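You operate a simulated robot arm through the tools that you are given. There is no shell and no other tool. Be economical: measure what you need, move in short steps, check, and stop when the job is done.

Carry out the task below with a simulated robot arm. There is one attempt and no reset: what you move stays moved.

Task
Press the orange pad three times. Then take the purple bottle and put it on the top of the care cabinet. Then open the soap drawer, fetch the orange brush and set it inside, then shut the drawer. Then open the orange drawer, take the white peg and leave it in the inside of the orange drawer, then shut the drawer. Then take the orange meter and put it on the order card. Then open the wooden lid. The order counts. Set down upright: purple bottle, orange meter.

The check looks at the end state, three seconds after you hand in, the way a careful person would. Anything else that was tipped, shoved, dropped, spilled or broken makes it a failure. A push-on lid holds only when it is set on centred and level and pressed home; a screw cap is set on level and turned clockwise until tight.

Robot
A 6-joint arm with a two-finger gripper on a trunk, on a base that drives. Base frame: it is fixed to the floor where the robot stands at the start and does not move with it; the origin is under the middle of the robot, x ahead of it, y to its left, z up. Lengths are in mm, angles in degrees, forces in N, time in s.
With the tool pointing down near the work surface it reaches from about 580 to 660 mm from the robot's upright axis, wherever it stands. Its first joint turns from -166.0 to 166.0 degrees. Places, roughly: drawer hi [2500, -2800, 700]; inside of the orange drawer [4900, -1400, 700]; orange brush (14x5x5 cm) [1400, 0, 800]; orange drawer [4800, -1500, 700]; orange meter [2000, -500, 750]; orange pad [500, 0, 1200]; order card [3000, -2500, 1000]; purple bottle (7x7x22 cm) [1000, 100, 800]; soap drawer [2500, -2900, 700]; top of the care cabinet [2300, -2700, 900]; white peg (5x5x4 cm) [2000, -200, 800]; wooden lid [1300, -9700, 900]. Payload 1.66 kg.
The tool frame sits at the grasp point between the pads (the TCP): z along the fingers, y along the line on which they close. The tips reach 16 mm beyond it. Largest opening 111 mm; the body of the gripper starts 104 mm behind the TCP.
Orientation is that of the tool frame in the base frame, as [roll, pitch, yaw] about the fixed x, y, z axes, in that order (R = Rz(yaw) Ry(pitch) Rx(roll)). With the fingers straight down and closing along the base's y, the tool's x points along the base's -x, its y along +y and its z along -z.

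Tools
- The arm moves only by the tool play_rows. Its argument "moves" is text: rows parted by semicolons, each of 7 numbers parted by spaces: the opening, from 0 (shut) to 1 (fully open), then the shift along the base's x, y, z in units of 250 mm (1.0 is 250 mm), then the turn, a rotation vector about the base's x, y, z in units of 90 degrees (1.0 is 90 degrees). In form: jaw dx dy dz ax ay az; .... A call has 1 to 20 rows; each row is the pose to reach, as a shift and turn from the pose commanded when the call began. A call with a number of a shift or a turn outside -1 to 1 is refused whole. Each row takes 0.2 s and may step no farther than 50 mm and 8.6 degrees from the row before; otherwise, or with a gripper value out of range, the whole call is refused. A pose out of reach is approached as far as the arm can. The call stops where the force on the tool passes 40 N (or 10 N more than at its start, if that is more) or the arm is blocked; 0.2 s more then pass. The fingers move at their own pace and stop on an object; they squeeze with about 32 N. The grip force told is the motor's: it shows also when the fingers shut on nothing. Time passes only in rows, and 0.2 s behind the last, so rows that repeat a pose let the fingers close. The reply holds the time, the measured pose of the TCP, the force on the tool along the base axes, the opening and the grip force, in the units named above and with some noise, with the torque about the TCP (base axes, N m) and any sound that the robot's microphone picked up.
- Cameras (640 x 400 px; columns grow to the right, rows downward): "scene" is now at [56.4, 145.9, 1742.5]; the picture's right is [-0.51, -0.86, 0.00], its down [-0.51, 0.30, -0.80] and it looks along [0.69, -0.41, -0.59] (base axes); focal length 275 px, centre (320, 200). "wrist" rides on the gripper at [70, 14, -143] in the tool frame; the picture's right is [-0.19, 0.98, 0.00], its down [-0.87, -0.17, -0.47] and it looks along [-0.46, -0.09, 0.88] (tool axes); focal length 230 px, centre (320, 200). There is no depth. A picture from a camera that has moved, and an enlarged one, comes with that camera's place and axes in the base frame and with its lens.
- grab_frame(camera): a new picture of that camera. The clock stands still meanwhile.
- slide_trunk(by): slides the trunk up (or, below 0, down) by that many mm; the arm and the scene camera ride with it, the base frame stays. It gives what a move gives, with no picture.
- roll_base(legs): drives the robot by 1 to 6 legs, each [ahead, left, turn to the left] in mm, mm and degrees, along the robot's own axes; the way and the turn of a leg run together, so that a leg with both is an arc; at most 1500 mm and 180 degrees a leg. The arm and the cameras ride along, it lands a little off, and it stops where it bumps. It gives what a move gives.
- head_to(pan, tilt): turns the head with the scene camera to pan (to the left, within 120 degrees either way) and tilt (down, from -29 to 69), counted from straight ahead of the robot. It gives what a move gives.
- close_up(camera, box): a new picture of the part [left, top, right, bottom] of that camera's present view, enlarged. The clock stands still meanwhile.
- close_job(): hands the job in; it is judged then, once.

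Work in short steps. Places have to be worked out from the pictures, the camera data and where the tool is seen: move nearer, look again, correct. Check each grasp and each placing, and mend what went wrong. You have 207 turns and 192 pictures in all, those below and enlarged ones among them. Open the gripper and draw the arm clear of the work before you hand the job in, unless the task says otherwise.

The tools are called after "Emit:" by a JSON object that holds its "op" and its "data". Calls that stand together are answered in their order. play_rows: Moves the arm, as the interface text tells. Its arguments: {"type":"object","properties":{"moves":{"type":"string"}},"required":["moves"]} The other tools are called the same way: slide_trunk (by) slides the trunk up or down; roll_base (legs) drives the base; head_to (pan, tilt) turns the head that bears the scene camera; grab_frame (camera) takes a picture; close_up (camera, box) takes an enlarged picture of a part of a camera's view; close_job () hands the job in.

At the start:

```text
time: 0.0
tcp_pos: [452.0, -118.1, 1531.9]
tcp_rot: [-180.0, 0.0, 179.9]
ft_force: [0.8, -0.2, -0.2]
ft_torque: [-0.05, 0.0, -0.02]
finger_gap: 110.9
gripper_force: 0.0
trunk travel left (down, up): [-325.0, 265.0]
robot x, y, heading: [-0.9, -0.2, -0.2]
head pan, tilt: [-30.5, 36.4]
```

scene: 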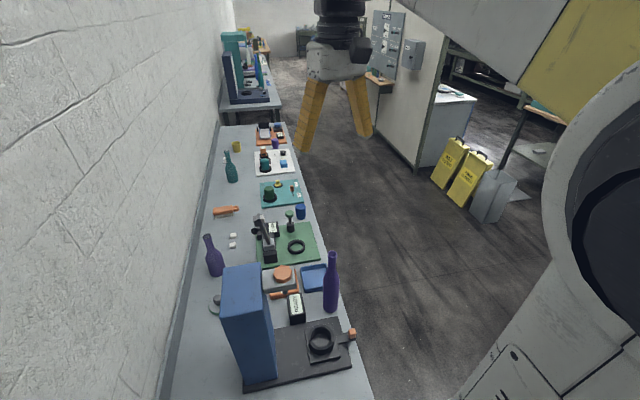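
wrist: 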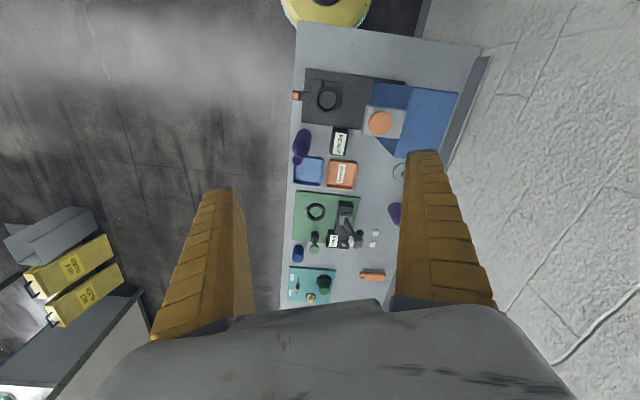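

I start by looking closer at the table to identify the objects.

Emit:
{"op": "close_up", "data": {"camera": "scene", "box": [160, 220, 400, 400]}}

Emit:
{"op": "close_up", "data": {"camera": "scene", "box": [200, 100, 340, 220]}}

Emit:
{"op": "close_up", "data": {"camera": "scene", "box": [210, 20, 300, 110]}}

Emit:
{"op": "close_up", "data": {"camera": "wrist", "box": [270, 0, 500, 320]}}

```text
2.22 times, centred on (280, 310) of scene
camera zoom: at [56.4, 145.9, 1742.5], right [-0.51, -0.86, 0.0], down [-0.51, 0.3, -0.8], along [0.69, -0.41, -0.59], focal length 612 px, centre (409, -44)
```

zoom: 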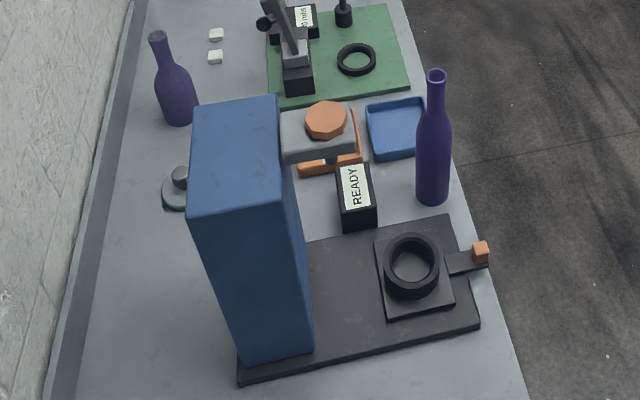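

```text
3.33 times, centred on (270, 160) of scene
camera zoom: at [56.4, 145.9, 1742.5], right [-0.51, -0.86, 0.0], down [-0.51, 0.3, -0.8], along [0.69, -0.41, -0.59], focal length 917 px, centre (487, 333)
```

zoom: 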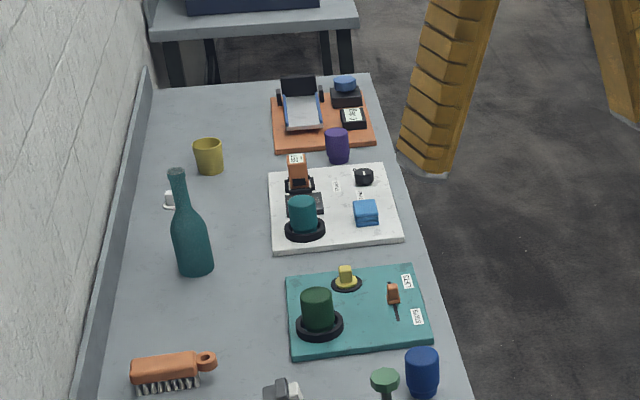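

```text
4.44 times, centred on (255, 65) of scene
camera zoom: at [56.4, 145.9, 1742.5], right [-0.51, -0.86, 0.0], down [-0.51, 0.3, -0.8], along [0.69, -0.41, -0.59], focal length 1223 px, centre (609, 800)
```

zoom: 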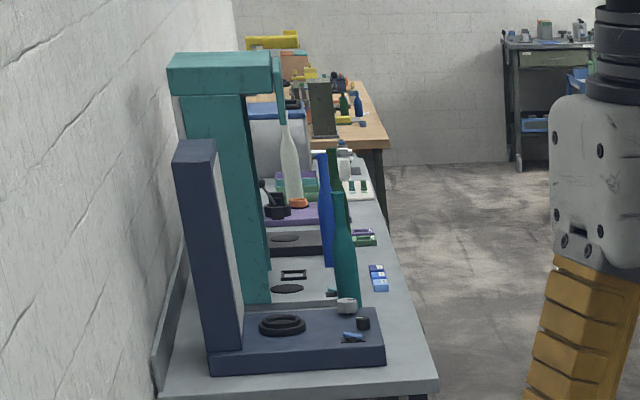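

```text
1.25 times, centred on (385, 160) of wrist
camera zoom: at [383.6, -105.5, 1676.4], right [0.19, 0.98, 0.0], down [0.87, -0.17, 0.47], along [0.46, -0.09, -0.88], focal length 288 px, centre (239, 250)
```

zoom: 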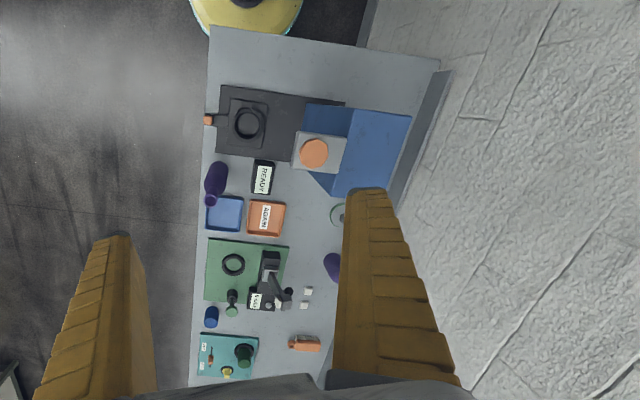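

The pad triangulates to about (483,-1,1190), above the tower top. I close the gripper and move to above the pad.

Emit:
{"op": "play_rows", "data": {"moves": "0 0.02 0.08 -0.1 0 0 0; 0 0.04 0.16 -0.2 0 0 0; 0 0.06 0.24 -0.35 0 0 0; 0 0.09 0.33 -0.5 0 0 0; 0 0.11 0.40 -0.65 0 0 0; 0 0.124 0.468 -0.8 0 0 0; 0 0.124 0.468 -0.9 0 0 0; 0 0.124 0.468 -0.9 0 0 0"}}

Emit:
{"op": "grab_frame", "data": {"camera": "scene"}}

Emit:
{"op": "grab_frame", "data": {"camera": "wrist"}}

```text
time: 1.8
tcp_pos: [482.6, -0.6, 1309.6]
tcp_rot: [-179.9, 0.0, -180.0]
ft_force: [0.3, -0.2, -0.6]
ft_torque: [-0.02, -0.01, -0.01]
finger_gap: 0.1
gripper_force: 28.1
trunk travel left (down, up): [-325.0, 265.0]
robot x, y, heading: [0.0, 3.8, 0.1]
head pan, tilt: [-30.5, 36.4]
```

```text
185 pictures are left
camera scene: at [56.2, 146.1, 1742.6], right [-0.51, -0.86, 0.0], down [-0.51, 0.3, -0.8], along [0.69, -0.41, -0.59], focal length 275 px, centre (320, 200)
```

scene: 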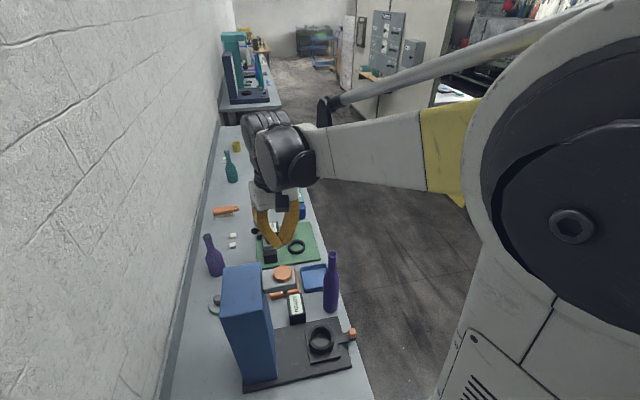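

```text
184 pictures are left
camera wrist: at [413.9, 11.9, 1451.9], right [0.19, 0.98, 0.0], down [0.87, -0.17, 0.47], along [0.46, -0.09, -0.88], focal length 230 px, centre (320, 200)
```

wrist: 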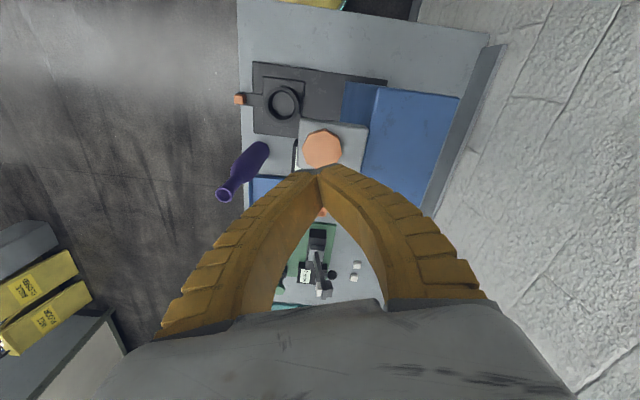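

Estimate confirmed. I descend until contact.

Emit:
{"op": "play_rows", "data": {"moves": "0 0 0 -0.12 0 0 0; 0 0 0 -0.24 0 0 0; 0 0 0 -0.32 0 0 0; 0 0 0 -0.34 0 0 0; 0 0 0 -0.36 0 0 0; 0 0 0 -0.38 0 0 0; 0 0 0 -0.40 0 0 0; 0 0 0 -0.41 0 0 0; 0 0 0 -0.42 0 0 0; 0 0 0 -0.43 0 0 0; 0 0 0 -0.44 0 0 0; 0 0 0 -0.45 0 0 0; 0 0 0 -0.46 0 0 0"}}

```text
time: 4.6
tcp_pos: [482.5, -0.8, 1194.3]
tcp_rot: [-180.0, 0.0, -179.9]
ft_force: [1.3, -0.7, 2.3]
ft_torque: [-0.01, 0.04, 0.01]
finger_gap: 5.8
gripper_force: 28.2
trunk travel left (down, up): [-325.0, 265.0]
robot x, y, heading: [-1.9, 0.2, 0.1]
head pan, tilt: [-30.5, 36.4]
```

Contact seems to begin (2.3 N, fingers slightly spread); I look before pressing further.

Emit:
{"op": "close_up", "data": {"camera": "scene", "box": [210, 200, 350, 320]}}

Emit:
{"op": "grab_frame", "data": {"camera": "wrist"}}

```text
3.33 times, centred on (280, 260) of scene
camera zoom: at [56.4, 145.8, 1742.6], right [-0.51, -0.86, 0.0], down [-0.51, 0.3, -0.8], along [0.69, -0.41, -0.59], focal length 917 px, centre (453, 0)
```

zoom: 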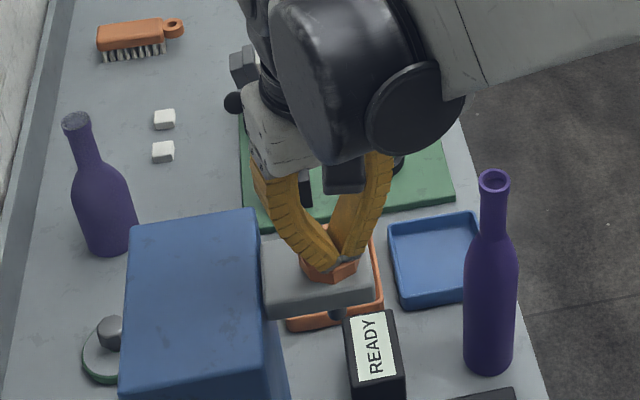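

```text
182 pictures are left
camera wrist: at [414.4, 11.6, 1336.5], right [0.19, 0.98, 0.0], down [0.87, -0.17, 0.47], along [0.46, -0.09, -0.88], focal length 230 px, centre (320, 200)
```

wrist: 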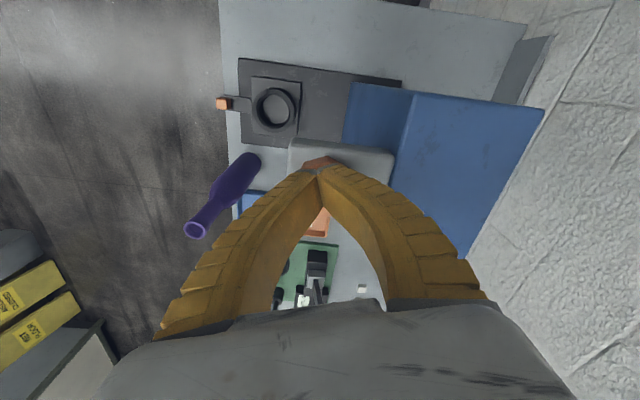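

On the pad. I press further in small steps.

Emit:
{"op": "play_rows", "data": {"moves": "0 0 0 -0.012 0 0 0; 0 0 0 -0.024 0 0 0; 0 0 0 -0.036 0 0 0; 0 0 0 -0.048 0 0 0; 0 0 0 -0.06 0 0 0; 0 0 0 -0.06 0 0 0"}}

```text
time: 6.0
tcp_pos: [483.3, -0.5, 1178.1]
tcp_rot: [-180.0, 0.0, -179.9]
ft_force: [-0.7, -0.3, 3.6]
ft_torque: [-0.04, 0.0, 0.0]
finger_gap: 6.1
gripper_force: 28.6
trunk travel left (down, up): [-325.0, 265.0]
robot x, y, heading: [1.9, 0.3, 0.1]
head pan, tilt: [-30.5, 36.4]
```

The pad is moving on a light spring; keep pressing until the end stop or a click.

Emit:
{"op": "play_rows", "data": {"moves": "0 0 0 -0.012 0 0 0; 0 0 0 -0.024 0 0 0; 0 0 0 -0.036 0 0 0; 0 0 0 -0.048 0 0 0; 0 0 0 -0.06 0 0 0; 0 0 0 -0.072 0 0 0; 0 0 0 -0.084 0 0 0; 0 0 0 -0.096 0 0 0"}}

Emit:
{"op": "close_up", "data": {"camera": "scene", "box": [210, 200, 350, 320]}}

```text
time: 7.8
tcp_pos: [482.5, -1.5, 1154.5]
tcp_rot: [180.0, 0.1, -179.9]
ft_force: [2.4, 1.0, 22.5]
ft_torque: [0.01, -0.03, -0.01]
finger_gap: 6.1
gripper_force: 29.0
trunk travel left (down, up): [-325.0, 265.0]
robot x, y, heading: [4.0, -1.0, 0.0]
head pan, tilt: [-30.5, 36.4]
```

```text
3.33 times, centred on (280, 260) of scene
camera zoom: at [55.2, 145.9, 1742.8], right [-0.51, -0.86, 0.0], down [-0.51, 0.3, -0.8], along [0.69, -0.41, -0.59], focal length 917 px, centre (453, 0)
```

zoom: 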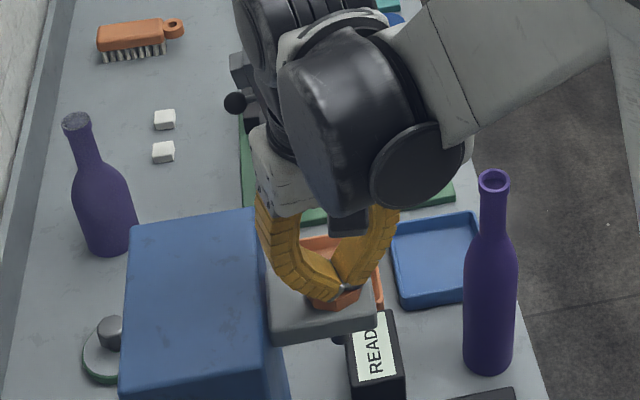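

The whole press head travels down, now at 22 N. A few mm more to reach its end stop.

Emit:
{"op": "play_rows", "data": {"moves": "0 0 0 -0.008 0 0 0; 0 0 0 -0.016 0 0 0; 0 0 0 -0.024 0 0 0; 0 0 0 -0.032 0 0 0; 0 0 0 -0.04 0 0 0"}}

Emit:
{"op": "close_up", "data": {"camera": "scene", "box": [210, 200, 350, 320]}}

```text
time: 8.9
tcp_pos: [482.9, -0.8, 1147.5]
tcp_rot: [180.0, 0.3, -180.0]
ft_force: [3.2, 1.4, 36.0]
ft_torque: [0.03, 0.02, -0.01]
finger_gap: 6.0
gripper_force: 26.4
trunk travel left (down, up): [-325.0, 265.0]
robot x, y, heading: [-1.8, -3.0, -0.2]
head pan, tilt: [-30.5, 36.4]
stopped in row 5: the force on the tool passed its limit at 40 N (the readings are from after the stop); the commanded pose is now the measured one
```

```text
3.33 times, centred on (280, 260) of scene
camera zoom: at [53.9, 146.1, 1742.7], right [-0.51, -0.86, 0.0], down [-0.51, 0.3, -0.81], along [0.69, -0.41, -0.59], focal length 917 px, centre (453, 0)
```

zoom: 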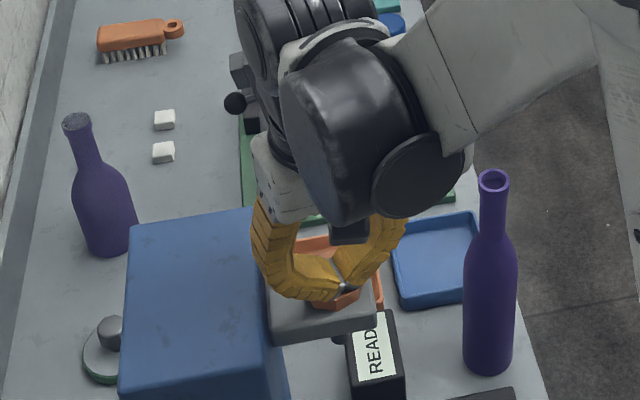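

End stop reached. I lift and check that it springs back.

Emit:
{"op": "play_rows", "data": {"moves": "0 0 0 0.04 0 0 0; 0 0 0 0.12 0 0 0; 0 0 0 0.2 0 0 0; 0 0 0 0.28 0 0 0; 0 0 0 0.28 0 0 0"}}

Emit:
{"op": "close_up", "data": {"camera": "scene", "box": [210, 200, 350, 320]}}

```text
time: 10.1
tcp_pos: [484.8, -1.1, 1214.9]
tcp_rot: [180.0, 0.0, -180.0]
ft_force: [0.1, -0.6, 0.2]
ft_torque: [-0.03, 0.0, -0.02]
finger_gap: 0.0
gripper_force: 28.5
trunk travel left (down, up): [-325.0, 265.0]
robot x, y, heading: [-0.8, -3.3, 0.0]
head pan, tilt: [-30.5, 36.4]
```

```text
3.33 times, centred on (280, 260) of scene
camera zoom: at [56.8, 145.9, 1742.5], right [-0.51, -0.86, 0.0], down [-0.51, 0.3, -0.8], along [0.69, -0.41, -0.59], focal length 917 px, centre (453, 0)
```

zoom: 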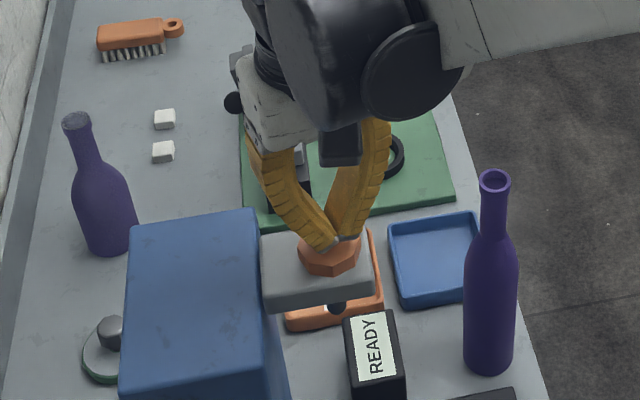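

It sprang back. Second press.

Emit:
{"op": "play_rows", "data": {"moves": "0 0 0 -0.06 0 0 0; 0 0 0 -0.12 0 0 0; 0 0 0 -0.17 0 0 0; 0 0 0 -0.21 0 0 0; 0 0 0 -0.24 0 0 0; 0 0 0 -0.25 0 0 0; 0 0 0 -0.26 0 0 0; 0 0 0 -0.27 0 0 0; 0 0 0 -0.28 0 0 0; 0 0 0 -0.29 0 0 0; 0 0 0 -0.30 0 0 0"}}

```text
time: 12.1
tcp_pos: [482.6, -2.2, 1147.7]
tcp_rot: [179.9, 0.3, 180.0]
ft_force: [1.7, -0.3, 35.5]
ft_torque: [-0.03, 0.03, -0.01]
finger_gap: 5.8
gripper_force: 26.8
trunk travel left (down, up): [-325.0, 265.0]
robot x, y, heading: [1.0, 1.8, -0.0]
head pan, tilt: [-30.5, 36.4]
stopped in row 10: the force on the tool passed its limit at 41 N (the readings are from after the stop); the commanded pose is now the measured one
```

Second press done at the end stop; lift fully.

Emit:
{"op": "play_rows", "data": {"moves": "0 0 0 0.04 0 0 0; 0 0 0 0.12 0 0 0; 0 0 0 0.2 0 0 0; 0 0 0 0.3 0 0 0; 0 0 0 0.3 0 0 0"}}

Emit:
{"op": "close_up", "data": {"camera": "scene", "box": [210, 200, 350, 320]}}

```text
time: 13.3
tcp_pos: [484.8, -1.6, 1222.5]
tcp_rot: [180.0, 0.1, -180.0]
ft_force: [-0.2, 0.6, -0.1]
ft_torque: [0.01, -0.02, 0.0]
finger_gap: 0.0
gripper_force: 28.8
trunk travel left (down, up): [-325.0, 265.0]
robot x, y, heading: [0.7, 1.7, 0.0]
head pan, tilt: [-30.5, 36.4]
```

```text
3.33 times, centred on (280, 260) of scene
camera zoom: at [57.1, 145.9, 1742.5], right [-0.51, -0.86, 0.0], down [-0.51, 0.3, -0.8], along [0.69, -0.41, -0.59], focal length 917 px, centre (453, 0)
```

zoom: 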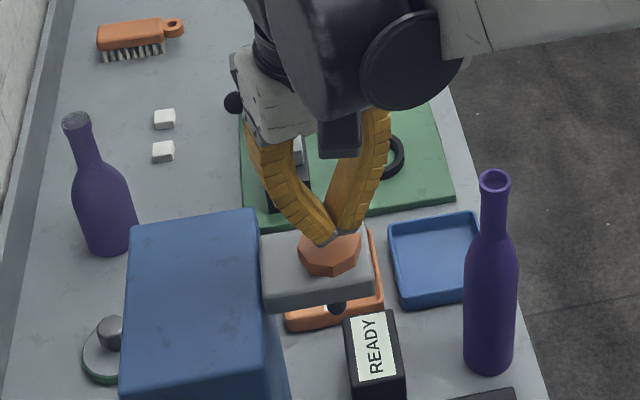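

Third press.

Emit:
{"op": "play_rows", "data": {"moves": "0 0 0 -0.06 0 0 0; 0 0 0 -0.12 0 0 0; 0 0 0 -0.17 0 0 0; 0 0 0 -0.21 0 0 0; 0 0 0 -0.25 0 0 0; 0 0 0 -0.27 0 0 0; 0 0 0 -0.28 0 0 0; 0 0 0 -0.29 0 0 0; 0 0 0 -0.30 0 0 0; 0 0 0 -0.31 0 0 0; 0 0 0 -0.32 0 0 0; 0 0 0 -0.33 0 0 0"}}

Emit:
{"op": "play_rows", "data": {"moves": "0 0 0 0.1 0 0 0; 0 0 0 0.2 0 0 0; 0 0 0 0.35 0 0 0; 0 0 0 0.5 0 0 0; 0 0 0 0.68 0 0 0; 0 0 0 0.85 0 0 0; 0 0 0 1 0 0 0"}}

Emit:
{"op": "grab_frame", "data": {"camera": "wrist"}}

Emit:
{"op": "close_up", "data": {"camera": "scene", "box": [210, 200, 350, 320]}}

```text
time: 15.4
tcp_pos: [482.5, -1.9, 1148.0]
tcp_rot: [180.0, 0.3, 180.0]
ft_force: [1.6, 0.1, 36.4]
ft_torque: [0.0, 0.09, -0.01]
finger_gap: 6.1
gripper_force: 26.9
trunk travel left (down, up): [-325.0, 265.0]
robot x, y, heading: [-1.8, 6.7, 0.2]
head pan, tilt: [-30.5, 36.4]
stopped in row 10: the force on the tool passed its limit at 41 N (the readings are from after the stop); the commanded pose is now the measured one
```

```text
time: 17.0
tcp_pos: [482.0, -1.4, 1397.8]
tcp_rot: [180.0, 0.2, -179.9]
ft_force: [0.0, -0.2, -0.3]
ft_torque: [-0.03, 0.02, 0.0]
finger_gap: 0.0
gripper_force: 28.6
trunk travel left (down, up): [-325.0, 265.0]
robot x, y, heading: [1.5, 0.0, -0.1]
head pan, tilt: [-30.5, 36.4]
```

```text
177 pictures are left
camera wrist: at [414.7, 12.0, 1540.1], right [0.19, 0.98, 0.0], down [0.86, -0.17, 0.47], along [0.47, -0.09, -0.88], focal length 230 px, centre (320, 200)
```

wrist: 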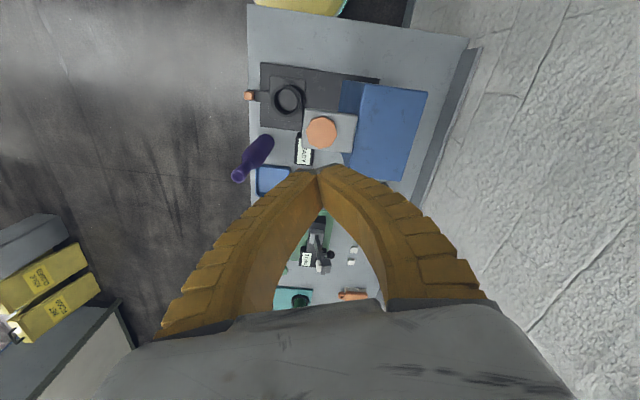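

```text
3.33 times, centred on (280, 260) of scene
camera zoom: at [56.3, 145.9, 1742.6], right [-0.51, -0.86, 0.0], down [-0.51, 0.3, -0.8], along [0.69, -0.41, -0.59], focal length 917 px, centre (453, 0)
```

zoom: 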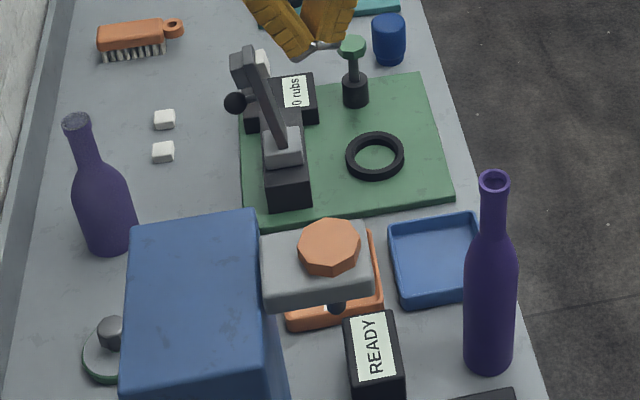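

Three full presses done. Now I check my base clearance to the table and survey the surroundings with the head.

Emit:
{"op": "head_to", "data": {"pan": -40, "tilt": 69}}

Emit:
{"op": "grab_frame", "data": {"camera": "scene"}}

Emit:
{"op": "head_to", "data": {"pan": -60, "tilt": 15}}

Emit:
{"op": "grab_frame", "data": {"camera": "scene"}}

```text
time: 18.0
tcp_pos: [484.4, -1.8, 1396.1]
tcp_rot: [180.0, 0.1, 180.0]
ft_force: [-0.2, -0.8, 0.4]
ft_torque: [-0.01, 0.01, 0.0]
finger_gap: 0.1
gripper_force: 28.5
trunk travel left (down, up): [-325.0, 265.0]
robot x, y, heading: [-0.0, -1.2, 0.2]
head pan, tilt: [-40.0, 68.8]
```

```text
175 pictures are left
camera scene: at [31.4, 150.9, 1707.4], right [-0.62, -0.79, 0.0], down [-0.7, 0.55, -0.46], along [0.36, -0.28, -0.89], focal length 275 px, centre (320, 200)
```

scene: 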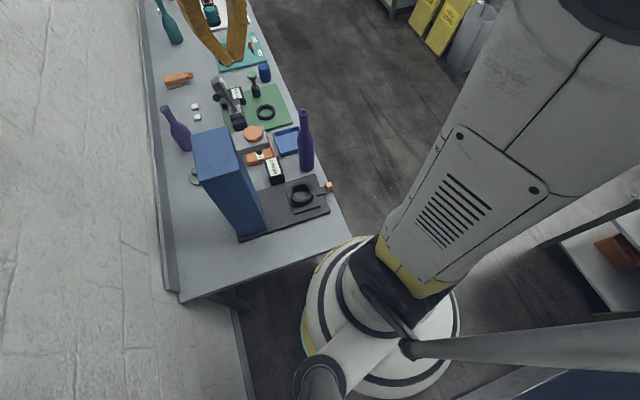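

```text
time: 19.2
tcp_pos: [483.4, -1.5, 1396.8]
tcp_rot: [180.0, 0.1, -180.0]
ft_force: [-0.9, 0.3, 0.6]
ft_torque: [0.0, 0.02, -0.02]
finger_gap: 0.0
gripper_force: 28.9
trunk travel left (down, up): [-325.0, 265.0]
robot x, y, heading: [-0.2, -1.3, -0.0]
head pan, tilt: [-60.0, 15.0]
```

```text
174 pictures are left
camera scene: at [28.1, 109.2, 1776.7], right [-0.87, -0.5, 0.0], down [-0.13, 0.22, -0.97], along [0.48, -0.84, -0.26], focal length 275 px, centre (320, 200)
```

scene: 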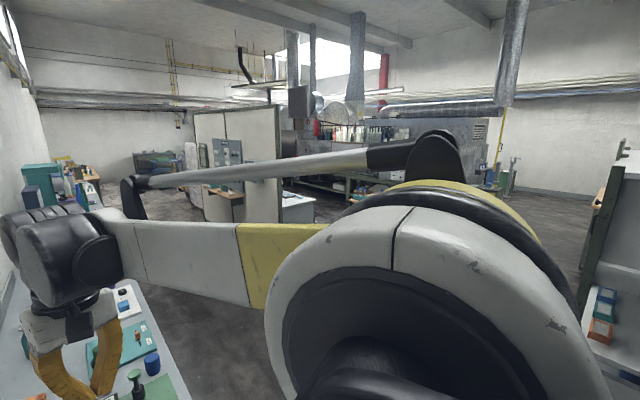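

The table is rotated about −18.6° relative to my frame, its front edge just right of me. I back off sideways into the aisle, align with the table and drive along it to the purple bottle.

Emit:
{"op": "roll_base", "data": {"legs": [[-128, -379, 0], [0, 0, -18.6], [800, 0, 0]]}}

Emit:
{"op": "head_to", "data": {"pan": 25, "tilt": 55}}

Emit:
{"op": "grab_frame", "data": {"camera": "scene"}}

Emit:
{"op": "head_to", "data": {"pan": 80, "tilt": 60}}

Emit:
{"op": "grab_frame", "data": {"camera": "scene"}}

```text
time: 26.6
tcp_pos: [1094.9, -786.4, 1395.8]
tcp_rot: [180.0, 0.1, 161.5]
ft_force: [0.4, -0.3, 0.0]
ft_torque: [0.02, 0.05, -0.02]
finger_gap: 0.0
gripper_force: 28.6
trunk travel left (down, up): [-325.0, 265.0]
robot x, y, heading: [635.3, -632.3, -18.4]
head pan, tilt: [-60.0, 15.0]
```

```text
time: 28.2
tcp_pos: [1092.7, -785.0, 1395.6]
tcp_rot: [-179.9, 0.2, 161.5]
ft_force: [-0.3, -0.1, -0.9]
ft_torque: [0.01, -0.01, 0.01]
finger_gap: 0.0
gripper_force: 28.3
trunk travel left (down, up): [-325.0, 265.0]
robot x, y, heading: [635.5, -631.8, -18.5]
head pan, tilt: [25.0, 55.0]
```

```text
173 pictures are left
camera scene: at [749.3, -437.0, 1716.5], right [0.11, -0.99, 0.0], down [-0.81, -0.09, -0.57], along [0.57, 0.06, -0.82], focal length 275 px, centre (320, 200)
```

scene: 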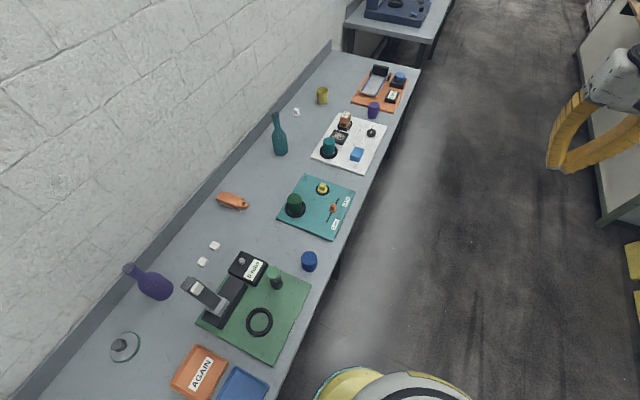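

```text
time: 29.5
tcp_pos: [1094.1, -785.7, 1396.1]
tcp_rot: [180.0, 0.1, 161.6]
ft_force: [0.4, -0.8, 0.2]
ft_torque: [-0.02, -0.01, 0.01]
finger_gap: 0.0
gripper_force: 28.8
trunk travel left (down, up): [-325.0, 265.0]
robot x, y, heading: [637.2, -632.1, -18.4]
head pan, tilt: [80.0, 60.0]
```

```text
172 pictures are left
camera scene: at [709.5, -386.5, 1710.5], right [0.88, -0.48, 0.0], down [-0.41, -0.76, -0.5], along [0.24, 0.44, -0.87], focal length 275 px, centre (320, 200)
```

scene: 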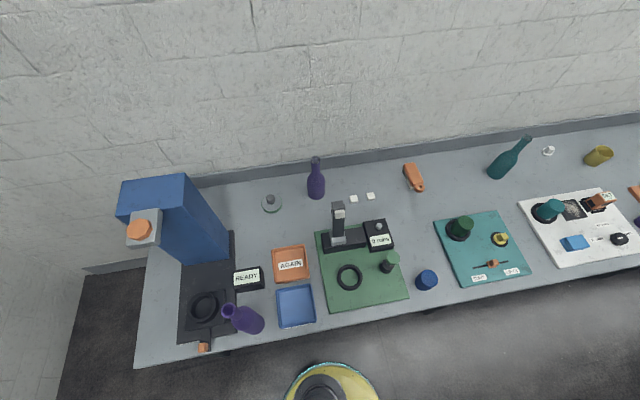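

I now know the table's angle (~−20°). I turn the base so the arm faces the table/bottle.

Emit:
{"op": "roll_base", "data": {"legs": [[0, 0, 88.4]]}}

Emit:
{"op": "head_to", "data": {"pan": -15, "tilt": 50}}

Emit:
{"op": "grab_frame", "data": {"camera": "scene"}}

Emit:
{"op": "grab_frame", "data": {"camera": "wrist"}}

```text
time: 33.6
tcp_pos: [805.8, -178.9, 1396.4]
tcp_rot: [-180.0, 0.0, -110.6]
ft_force: [-0.4, -0.8, 0.1]
ft_torque: [-0.03, -0.01, 0.02]
finger_gap: 0.0
gripper_force: 28.4
trunk travel left (down, up): [-325.0, 265.0]
robot x, y, heading: [639.7, -633.8, 69.3]
head pan, tilt: [80.0, 60.0]
```

```text
time: 35.3
tcp_pos: [806.3, -179.2, 1396.8]
tcp_rot: [-180.0, 0.2, -110.7]
ft_force: [-0.4, 1.6, 0.3]
ft_torque: [0.03, -0.01, 0.01]
finger_gap: 0.3
gripper_force: 28.3
trunk travel left (down, up): [-325.0, 265.0]
robot x, y, heading: [634.2, -628.3, 69.6]
head pan, tilt: [-15.0, 50.0]
```

```text
171 pictures are left
camera scene: at [496.2, -521.0, 1723.0], right [0.81, -0.58, 0.0], down [-0.44, -0.62, -0.64], along [0.37, 0.52, -0.77], focal length 275 px, centre (320, 200)
```

scene: 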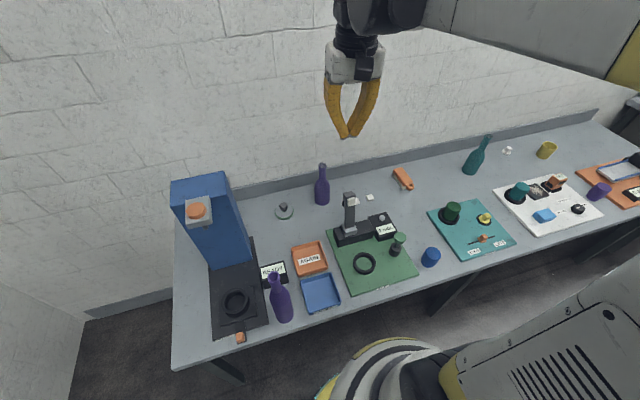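

```text
170 pictures are left
camera wrist: at [770.3, -240.6, 1539.4], right [-0.85, 0.52, 0.0], down [0.46, 0.75, 0.47], along [0.25, 0.4, -0.88], focal length 230 px, centre (320, 200)
```

wrist: 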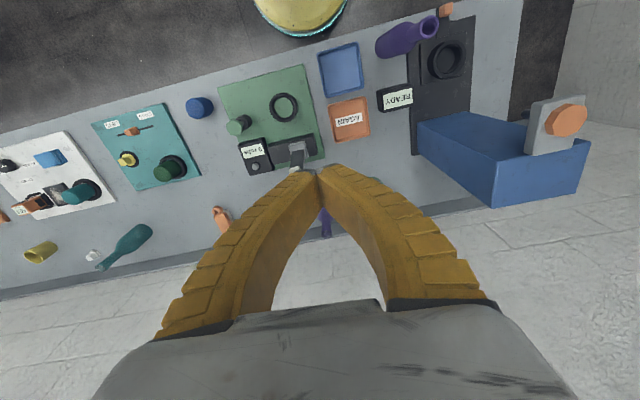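

Bottle axis ≈ (970,125), base z≈745, top ≈965. I tilt the tool 45° toward the bottle and come nearer, jaws partly open.

Emit:
{"op": "play_rows", "data": {"moves": "0.6 0.048 0.075 -0.12 0.06 -0.022 0; 0.6 0.096 0.15 -0.24 0.12 -0.044 0; 0.6 0.144 0.225 -0.36 0.18 -0.066 0; 0.6 0.192 0.3 -0.48 0.24 -0.087 0; 0.6 0.24 0.375 -0.6 0.3 -0.109 0; 0.6 0.288 0.45 -0.72 0.36 -0.131 0; 0.6 0.336 0.525 -0.84 0.42 -0.153 0; 0.6 0.384 0.6 -0.96 0.47 -0.171 0; 0.6 0.384 0.6 -0.96 0.47 -0.171 0"}}

Emit:
{"op": "grab_frame", "data": {"camera": "wrist"}}

Emit:
{"op": "grab_frame", "data": {"camera": "scene"}}

```text
time: 37.3
tcp_pos: [901.3, -29.2, 1156.2]
tcp_rot: [179.5, 45.2, -110.9]
ft_force: [0.3, -0.3, -0.7]
ft_torque: [0.02, 0.0, 0.0]
finger_gap: 68.2
gripper_force: 1.6
trunk travel left (down, up): [-325.0, 265.0]
robot x, y, heading: [636.8, -631.8, 69.5]
head pan, tilt: [-15.0, 50.0]
```

```text
169 pictures are left
camera wrist: at [838.4, -167.0, 1207.6], right [-0.87, 0.47, 0.14], down [0.26, 0.2, 0.95], along [0.41, 0.86, -0.29], focal length 230 px, centre (320, 200)
```

wrist: 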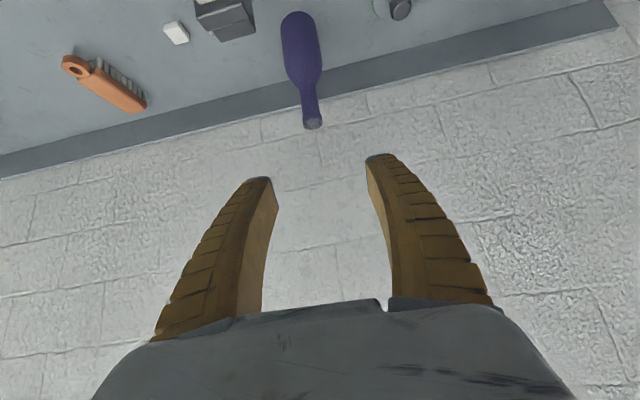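

```text
168 pictures are left
camera scene: at [495.7, -522.0, 1723.1], right [0.81, -0.58, 0.0], down [-0.45, -0.62, -0.64], along [0.37, 0.52, -0.77], focal length 275 px, centre (320, 200)
```

scene: 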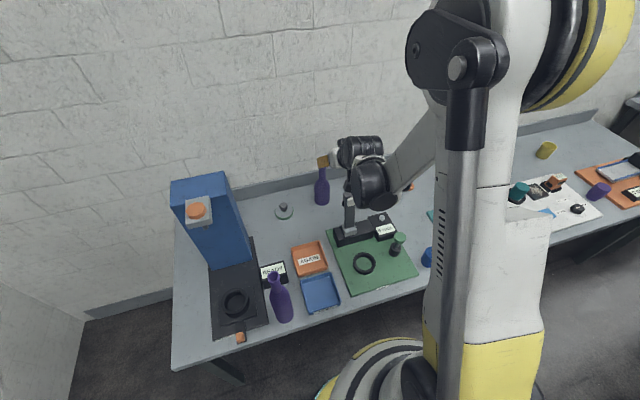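

Bottle cap appears at ≈(977,138). I move to a point 100 mm back along the tool axis.

Emit:
{"op": "play_rows", "data": {"moves": "0.6 0.038 0.077 -0.124 0 0 0; 0.6 0.077 0.154 -0.248 0 0 0; 0.6 0.115 0.23 -0.372 0 0 0; 0.6 0.154 0.307 -0.496 0 0 0; 0.6 0.192 0.384 -0.6 0 0 0; 0.6 0.192 0.384 -0.6 0 0 0"}}

Emit:
{"op": "grab_frame", "data": {"camera": "wrist"}}

```text
time: 38.7
tcp_pos: [950.5, 65.4, 1006.4]
tcp_rot: [179.5, 45.1, -110.9]
ft_force: [0.2, 0.7, -0.1]
ft_torque: [0.02, 0.04, 0.0]
finger_gap: 68.1
gripper_force: 1.0
trunk travel left (down, up): [-325.0, 265.0]
robot x, y, heading: [640.4, -632.1, 69.5]
head pan, tilt: [-15.0, 50.0]
```

```text
167 pictures are left
camera wrist: at [886.5, -70.9, 1057.7], right [-0.87, 0.47, 0.14], down [0.26, 0.2, 0.95], along [0.41, 0.86, -0.29], focal length 230 px, centre (320, 200)
```

wrist: 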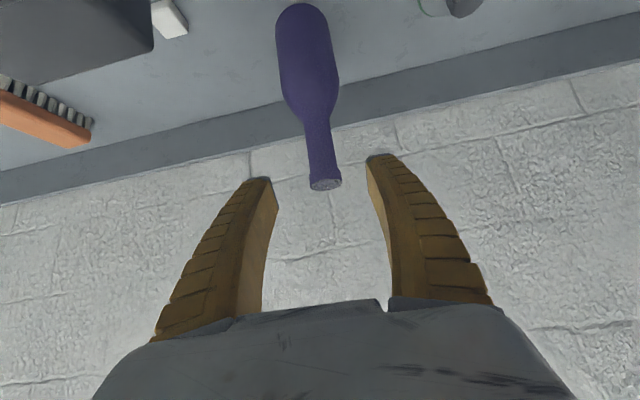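

Refined: cap top ≈978, axis ≈(970,123), neck spans 904–978. Move in along the tool axis and close.

Emit:
{"op": "play_rows", "data": {"moves": "0.6 0.026 0.077 -0.082 0 0 0; 0.6 0.052 0.153 -0.163 0 0 0; 0.6 0.078 0.23 -0.245 0 0 0; 0.6 0.078 0.23 -0.245 0 0 0"}}

Emit:
{"op": "grab_frame", "data": {"camera": "wrist"}}

```text
time: 39.7
tcp_pos: [969.0, 124.0, 945.0]
tcp_rot: [179.4, 45.1, -110.7]
ft_force: [-0.3, -0.8, 0.5]
ft_torque: [0.01, -0.02, 0.0]
finger_gap: 68.4
gripper_force: 1.1
trunk travel left (down, up): [-325.0, 265.0]
robot x, y, heading: [635.9, -629.5, 69.5]
head pan, tilt: [-15.0, 50.0]
```

```text
166 pictures are left
camera wrist: at [906.3, -12.2, 997.0], right [-0.87, 0.47, 0.14], down [0.26, 0.2, 0.95], along [0.41, 0.86, -0.29], focal length 230 px, centre (320, 200)
```

wrist: 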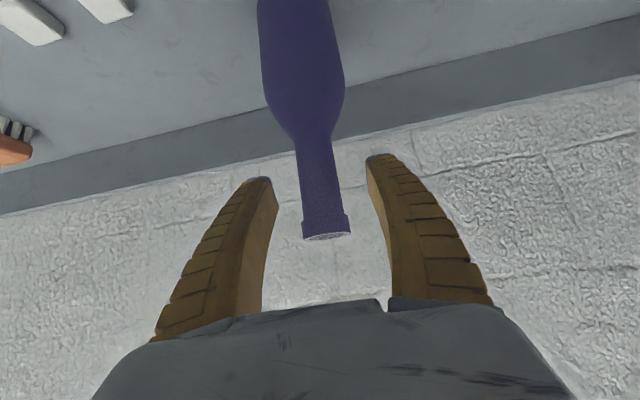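

The neck lies between the fingers at the TCP. Close.

Emit:
{"op": "play_rows", "data": {"moves": "0.4 0 0 0 0 0 0; 0.2 0 0 0 0 0 0; 0 0 0 0 0 0 0; 0 0 0 0 0 0 0; 0 0 0 0 0 0 0"}}

Emit:
{"op": "play_rows", "data": {"moves": "0 0 0 0.1 0 0 0; 0 0 0 0.2 0 0 0; 0 0 0 0.3 0 0 0; 0 0 0 0.3 0 0 0"}}

Emit:
{"op": "grab_frame", "data": {"camera": "wrist"}}

Emit:
{"op": "grab_frame", "data": {"camera": "scene"}}

```text
time: 40.9
tcp_pos: [969.6, 125.1, 946.4]
tcp_rot: [179.4, 45.2, -110.8]
ft_force: [-0.4, 1.5, 7.3]
ft_torque: [0.5, -0.11, 0.04]
finger_gap: 25.7
gripper_force: 31.8
trunk travel left (down, up): [-325.0, 265.0]
robot x, y, heading: [637.6, -629.7, 69.6]
head pan, tilt: [-15.0, 50.0]
```

```text
time: 41.9
tcp_pos: [968.8, 124.9, 1019.8]
tcp_rot: [179.5, 45.1, -110.9]
ft_force: [1.2, 0.2, -4.0]
ft_torque: [-0.05, 0.0, 0.01]
finger_gap: 23.3
gripper_force: 31.7
trunk travel left (down, up): [-325.0, 265.0]
robot x, y, heading: [633.9, -631.9, 69.5]
head pan, tilt: [-15.0, 50.0]
```

```text
165 pictures are left
camera wrist: at [906.7, -11.6, 1071.5], right [-0.87, 0.47, 0.14], down [0.26, 0.2, 0.94], along [0.41, 0.86, -0.29], focal length 230 px, centre (320, 200)
```

wrist: 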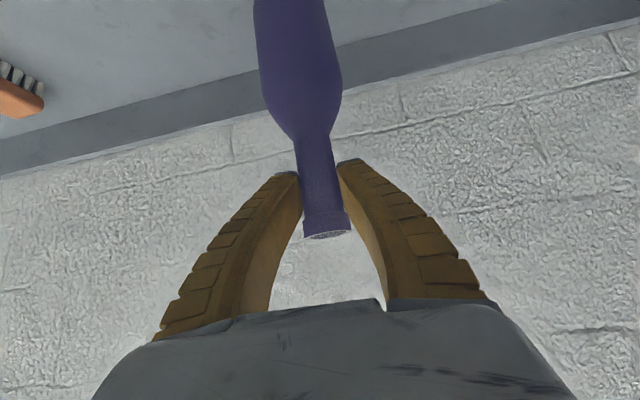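

```text
164 pictures are left
camera scene: at [496.7, -520.1, 1722.9], right [0.81, -0.58, 0.0], down [-0.45, -0.62, -0.64], along [0.37, 0.52, -0.77], focal length 275 px, centre (320, 200)
```

scene: 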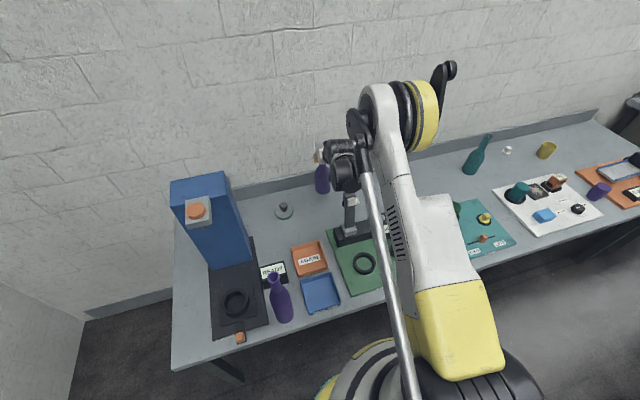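

Bottle held. Lift it and draw it back toward me.

Emit:
{"op": "play_rows", "data": {"moves": "0 0 0 0.16 0 0 0; 0 0 0 0.32 0 0 0; 0 -0.03 -0.08 0.48 0 0 0; 0 -0.06 -0.16 0.64 0 0 0; 0 -0.09 -0.24 0.8 0 0 0; 0 -0.14 -0.37 0.9 0 0 0; 0 -0.19 -0.5 1 0 0 0; 0 -0.25 -0.65 1 0 0 0; 0 -0.31 -0.8 1 0 0 0; 0 -0.31 -0.8 1 0 0 0"}}

Emit:
{"op": "head_to", "data": {"pan": -120, "tilt": 20}}

Emit:
{"op": "grab_frame", "data": {"camera": "scene"}}

```text
time: 44.1
tcp_pos: [892.3, -75.0, 1271.1]
tcp_rot: [179.5, 45.0, -110.8]
ft_force: [-0.4, 0.6, -4.2]
ft_torque: [-0.05, 0.03, 0.0]
finger_gap: 23.2
gripper_force: 31.8
trunk travel left (down, up): [-325.0, 265.0]
robot x, y, heading: [636.1, -626.6, 69.5]
head pan, tilt: [-15.0, 50.0]
```

```text
time: 45.9
tcp_pos: [891.1, -76.9, 1271.3]
tcp_rot: [179.4, 45.1, -110.8]
ft_force: [-0.7, 0.3, -3.9]
ft_torque: [-0.01, -0.03, -0.01]
finger_gap: 23.0
gripper_force: 32.4
trunk travel left (down, up): [-325.0, 265.0]
robot x, y, heading: [638.4, -630.8, 69.4]
head pan, tilt: [-120.0, 20.0]
```

```text
163 pictures are left
camera scene: at [510.9, -655.2, 1768.6], right [-0.77, -0.64, 0.0], down [-0.22, 0.26, -0.94], along [0.6, -0.73, -0.34], focal length 275 px, centre (320, 200)
```

scene: 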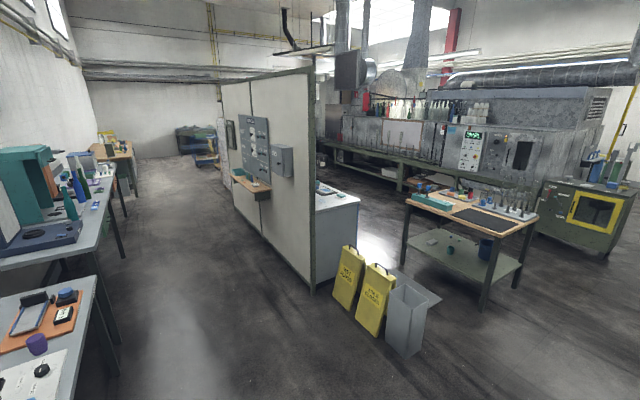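

The cabinet is behind the partition; I'll go around the yellow signs. First back off and turn along the aisle, then cross to the corridor, and look.

Emit:
{"op": "roll_base", "data": {"legs": [[-150, 0, 0], [0, 0, -89.5], [170, -907, 0]]}}

Emit:
{"op": "head_to", "data": {"pan": -30, "tilt": 30}}

Emit:
{"op": "grab_frame", "data": {"camera": "scene"}}

Emit:
{"op": "head_to", "data": {"pan": -85, "tilt": 30}}

Emit:
{"op": "grab_frame", "data": {"camera": "scene"}}

```text
time: 55.5
tcp_pos: [992.5, -1935.8, 1272.0]
tcp_rot: [179.3, 45.0, 160.0]
ft_force: [-0.2, -0.3, -3.6]
ft_torque: [-0.01, 0.0, 0.0]
finger_gap: 22.9
gripper_force: 32.2
trunk travel left (down, up): [-325.0, 265.0]
robot x, y, heading: [434.5, -1684.5, -19.7]
head pan, tilt: [-120.0, 20.0]
```

```text
time: 57.2
tcp_pos: [993.5, -1934.8, 1271.8]
tcp_rot: [179.6, 45.1, 160.0]
ft_force: [0.4, -0.5, -3.5]
ft_torque: [0.0, 0.03, -0.04]
finger_gap: 23.1
gripper_force: 31.9
trunk travel left (down, up): [-325.0, 265.0]
robot x, y, heading: [432.7, -1685.4, -19.8]
head pan, tilt: [-30.0, 30.0]
```

```text
162 pictures are left
camera scene: at [539.2, -1569.9, 1752.5], right [-0.76, -0.65, 0.0], down [-0.32, 0.38, -0.87], along [0.56, -0.66, -0.5], focal length 275 px, centre (320, 200)
```

scene: 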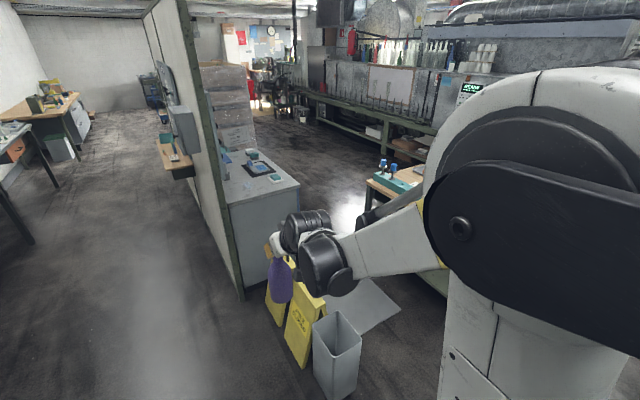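

```text
time: 58.4
tcp_pos: [993.6, -1934.1, 1271.0]
tcp_rot: [179.5, 45.2, 160.0]
ft_force: [-0.2, 0.3, -2.5]
ft_torque: [0.0, 0.05, -0.01]
finger_gap: 22.8
gripper_force: 31.7
trunk travel left (down, up): [-325.0, 265.0]
robot x, y, heading: [431.5, -1689.1, -19.8]
head pan, tilt: [-85.0, 30.0]
```

```text
161 pictures are left
camera scene: at [457.9, -1588.3, 1752.5], right [-0.97, 0.25, 0.0], down [0.13, 0.48, -0.87], along [-0.22, -0.84, -0.5], focal length 275 px, centre (320, 200)
```

scene: 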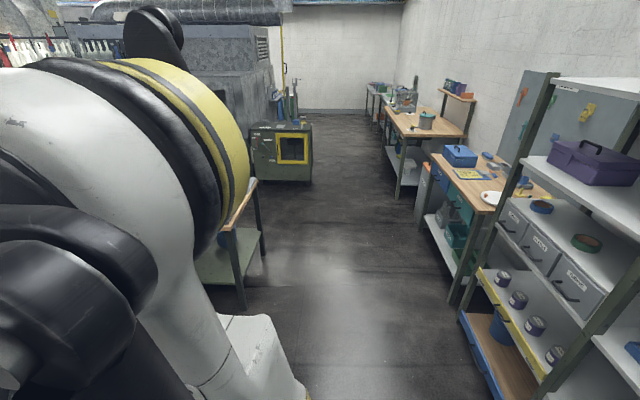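

Let me inspect the floor panel beside the bin and the cabinet more closely.

Emit:
{"op": "head_to", "data": {"pan": -25, "tilt": 30}}

Emit:
{"op": "close_up", "data": {"camera": "scene", "box": [200, 130, 420, 400]}}

```text
time: 59.7
tcp_pos: [993.3, -1933.9, 1271.7]
tcp_rot: [179.5, 45.1, 160.1]
ft_force: [-0.7, 0.3, -4.2]
ft_torque: [0.07, 0.02, 0.02]
finger_gap: 23.2
gripper_force: 32.4
trunk travel left (down, up): [-325.0, 265.0]
robot x, y, heading: [437.6, -1686.8, -19.6]
head pan, tilt: [-25.0, 30.0]
```

```text
1.48 times, centred on (310, 265) of scene
camera zoom: at [545.0, -1564.5, 1752.5], right [-0.7, -0.71, 0.0], down [-0.36, 0.35, -0.87], along [0.61, -0.61, -0.5], focal length 408 px, centre (335, 104)
```

zoom: 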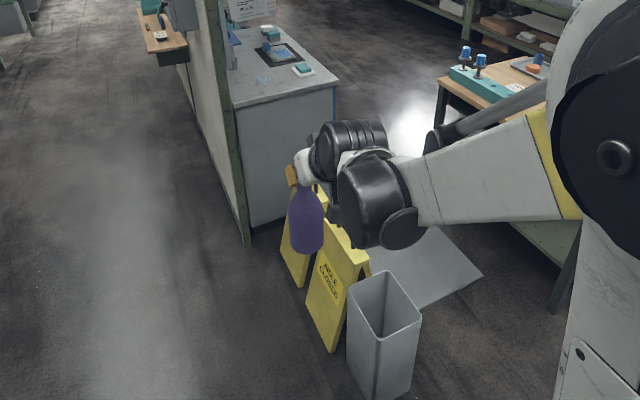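

The aisle by the signs is closed by a floor plate. I'll take the wide way round behind the wooden table; first move to its far side and look.

Emit:
{"op": "roll_base", "data": {"legs": [[0, -1250, 0], [0, -1250, 0]]}}

Emit:
{"op": "head_to", "data": {"pan": 10, "tilt": 25}}

Emit:
{"op": "grab_frame", "data": {"camera": "scene"}}

Emit:
{"op": "head_to", "data": {"pan": -45, "tilt": 25}}

Emit:
{"op": "grab_frame", "data": {"camera": "scene"}}

```text
time: 71.8
tcp_pos: [164.5, -4259.7, 1272.2]
tcp_rot: [179.4, 45.1, 160.7]
ft_force: [0.5, -0.2, -3.9]
ft_torque: [0.03, -0.01, 0.01]
finger_gap: 23.2
gripper_force: 32.0
trunk travel left (down, up): [-325.0, 265.0]
robot x, y, heading: [-394.8, -4016.5, -19.2]
head pan, tilt: [-25.0, 30.0]
```

```text
time: 72.9
tcp_pos: [165.9, -4260.2, 1271.5]
tcp_rot: [179.4, 45.2, 160.8]
ft_force: [-0.5, -0.1, -4.4]
ft_torque: [0.04, 0.03, 0.0]
finger_gap: 23.0
gripper_force: 31.7
trunk travel left (down, up): [-325.0, 265.0]
robot x, y, heading: [-395.8, -4019.0, -18.9]
head pan, tilt: [10.0, 25.0]
```

```text
159 pictures are left
camera scene: at [-261.6, -3847.1, 1760.5], right [-0.16, -0.99, 0.0], down [-0.42, 0.07, -0.91], along [0.89, -0.14, -0.42], focal length 275 px, centre (320, 200)
```

scene: 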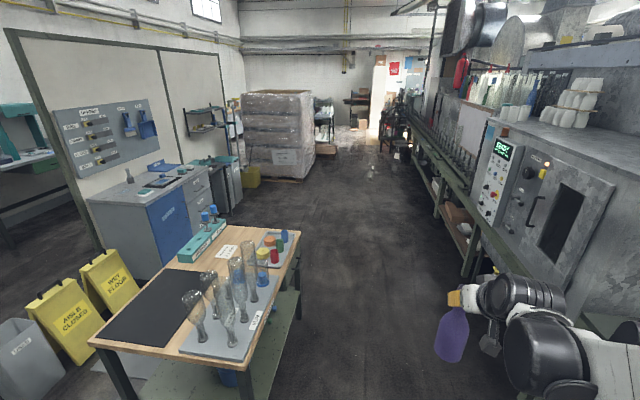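

```text
time: 74.1
tcp_pos: [164.9, -4260.1, 1271.2]
tcp_rot: [179.5, 45.1, 160.7]
ft_force: [-0.2, 0.6, -4.6]
ft_torque: [0.05, -0.02, -0.01]
finger_gap: 23.1
gripper_force: 32.4
trunk travel left (down, up): [-325.0, 265.0]
robot x, y, heading: [-397.3, -4016.7, -18.9]
head pan, tilt: [-45.0, 25.0]
```

```text
158 pictures are left
camera scene: at [-312.1, -3915.3, 1760.5], right [-0.9, -0.44, 0.0], down [-0.19, 0.38, -0.91], along [0.4, -0.81, -0.42], focal length 275 px, centre (320, 200)
```

scene: 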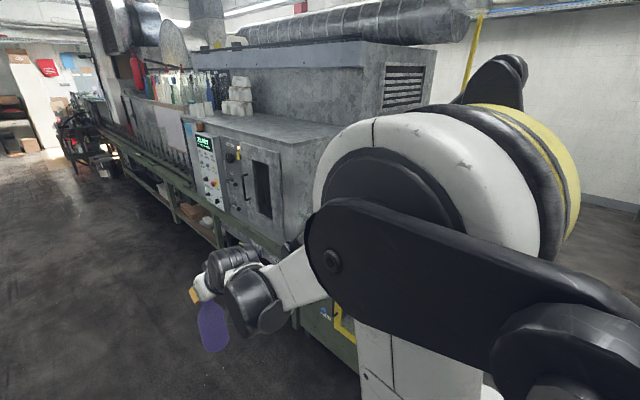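

The corridor is clear. Drive along it past the table, then turn to face the cabinet and approach part way.

Emit:
{"op": "roll_base", "data": {"legs": [[1500, 0, 0], [600, 0, 0], [0, 0, 89], [1100, 0, 0]]}}

Emit:
{"op": "head_to", "data": {"pan": 0, "tilt": 40}}

Emit:
{"op": "grab_frame", "data": {"camera": "scene"}}

```text
time: 93.6
tcp_pos: [2211.7, -3105.3, 1271.2]
tcp_rot: [179.4, 45.0, -109.3]
ft_force: [0.6, 0.6, -3.7]
ft_torque: [-0.06, 0.02, -0.03]
finger_gap: 23.1
gripper_force: 31.8
trunk travel left (down, up): [-325.0, 265.0]
robot x, y, heading: [1968.6, -3668.1, 71.0]
head pan, tilt: [-45.0, 25.0]
```

```text
time: 94.7
tcp_pos: [2210.6, -3104.6, 1270.6]
tcp_rot: [179.4, 45.1, -109.4]
ft_force: [0.3, 0.0, -3.5]
ft_torque: [-0.04, -0.07, 0.01]
finger_gap: 23.3
gripper_force: 32.2
trunk travel left (down, up): [-325.0, 265.0]
robot x, y, heading: [1965.5, -3669.4, 71.2]
head pan, tilt: [0.0, 40.0]
```

```text
157 pictures are left
camera scene: at [1811.5, -3542.5, 1737.2], right [0.94, -0.33, 0.0], down [-0.21, -0.61, -0.77], along [0.25, 0.72, -0.64], focal length 275 px, centre (320, 200)
```

scene: 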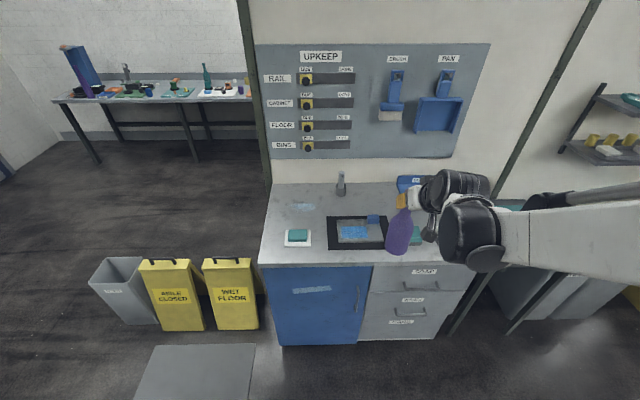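

I zoom in on the cabinet.

Emit:
{"op": "close_up", "data": {"camera": "scene", "box": [250, 160, 500, 350]}}

```text
2.11 times, centred on (375, 255) of scene
camera zoom: at [1811.5, -3542.5, 1737.2], right [0.94, -0.33, 0.0], down [-0.21, -0.61, -0.77], along [0.25, 0.72, -0.64], focal length 579 px, centre (204, 84)
```

zoom: 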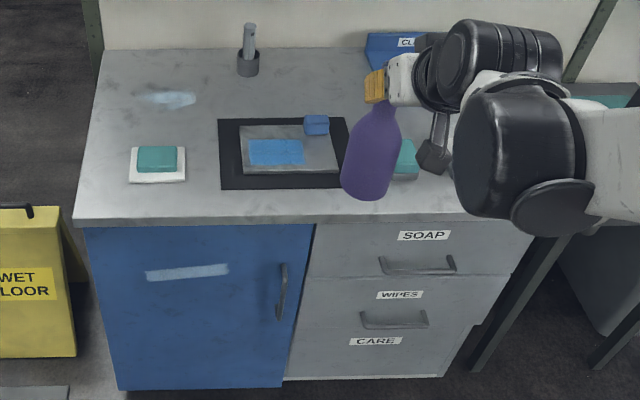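

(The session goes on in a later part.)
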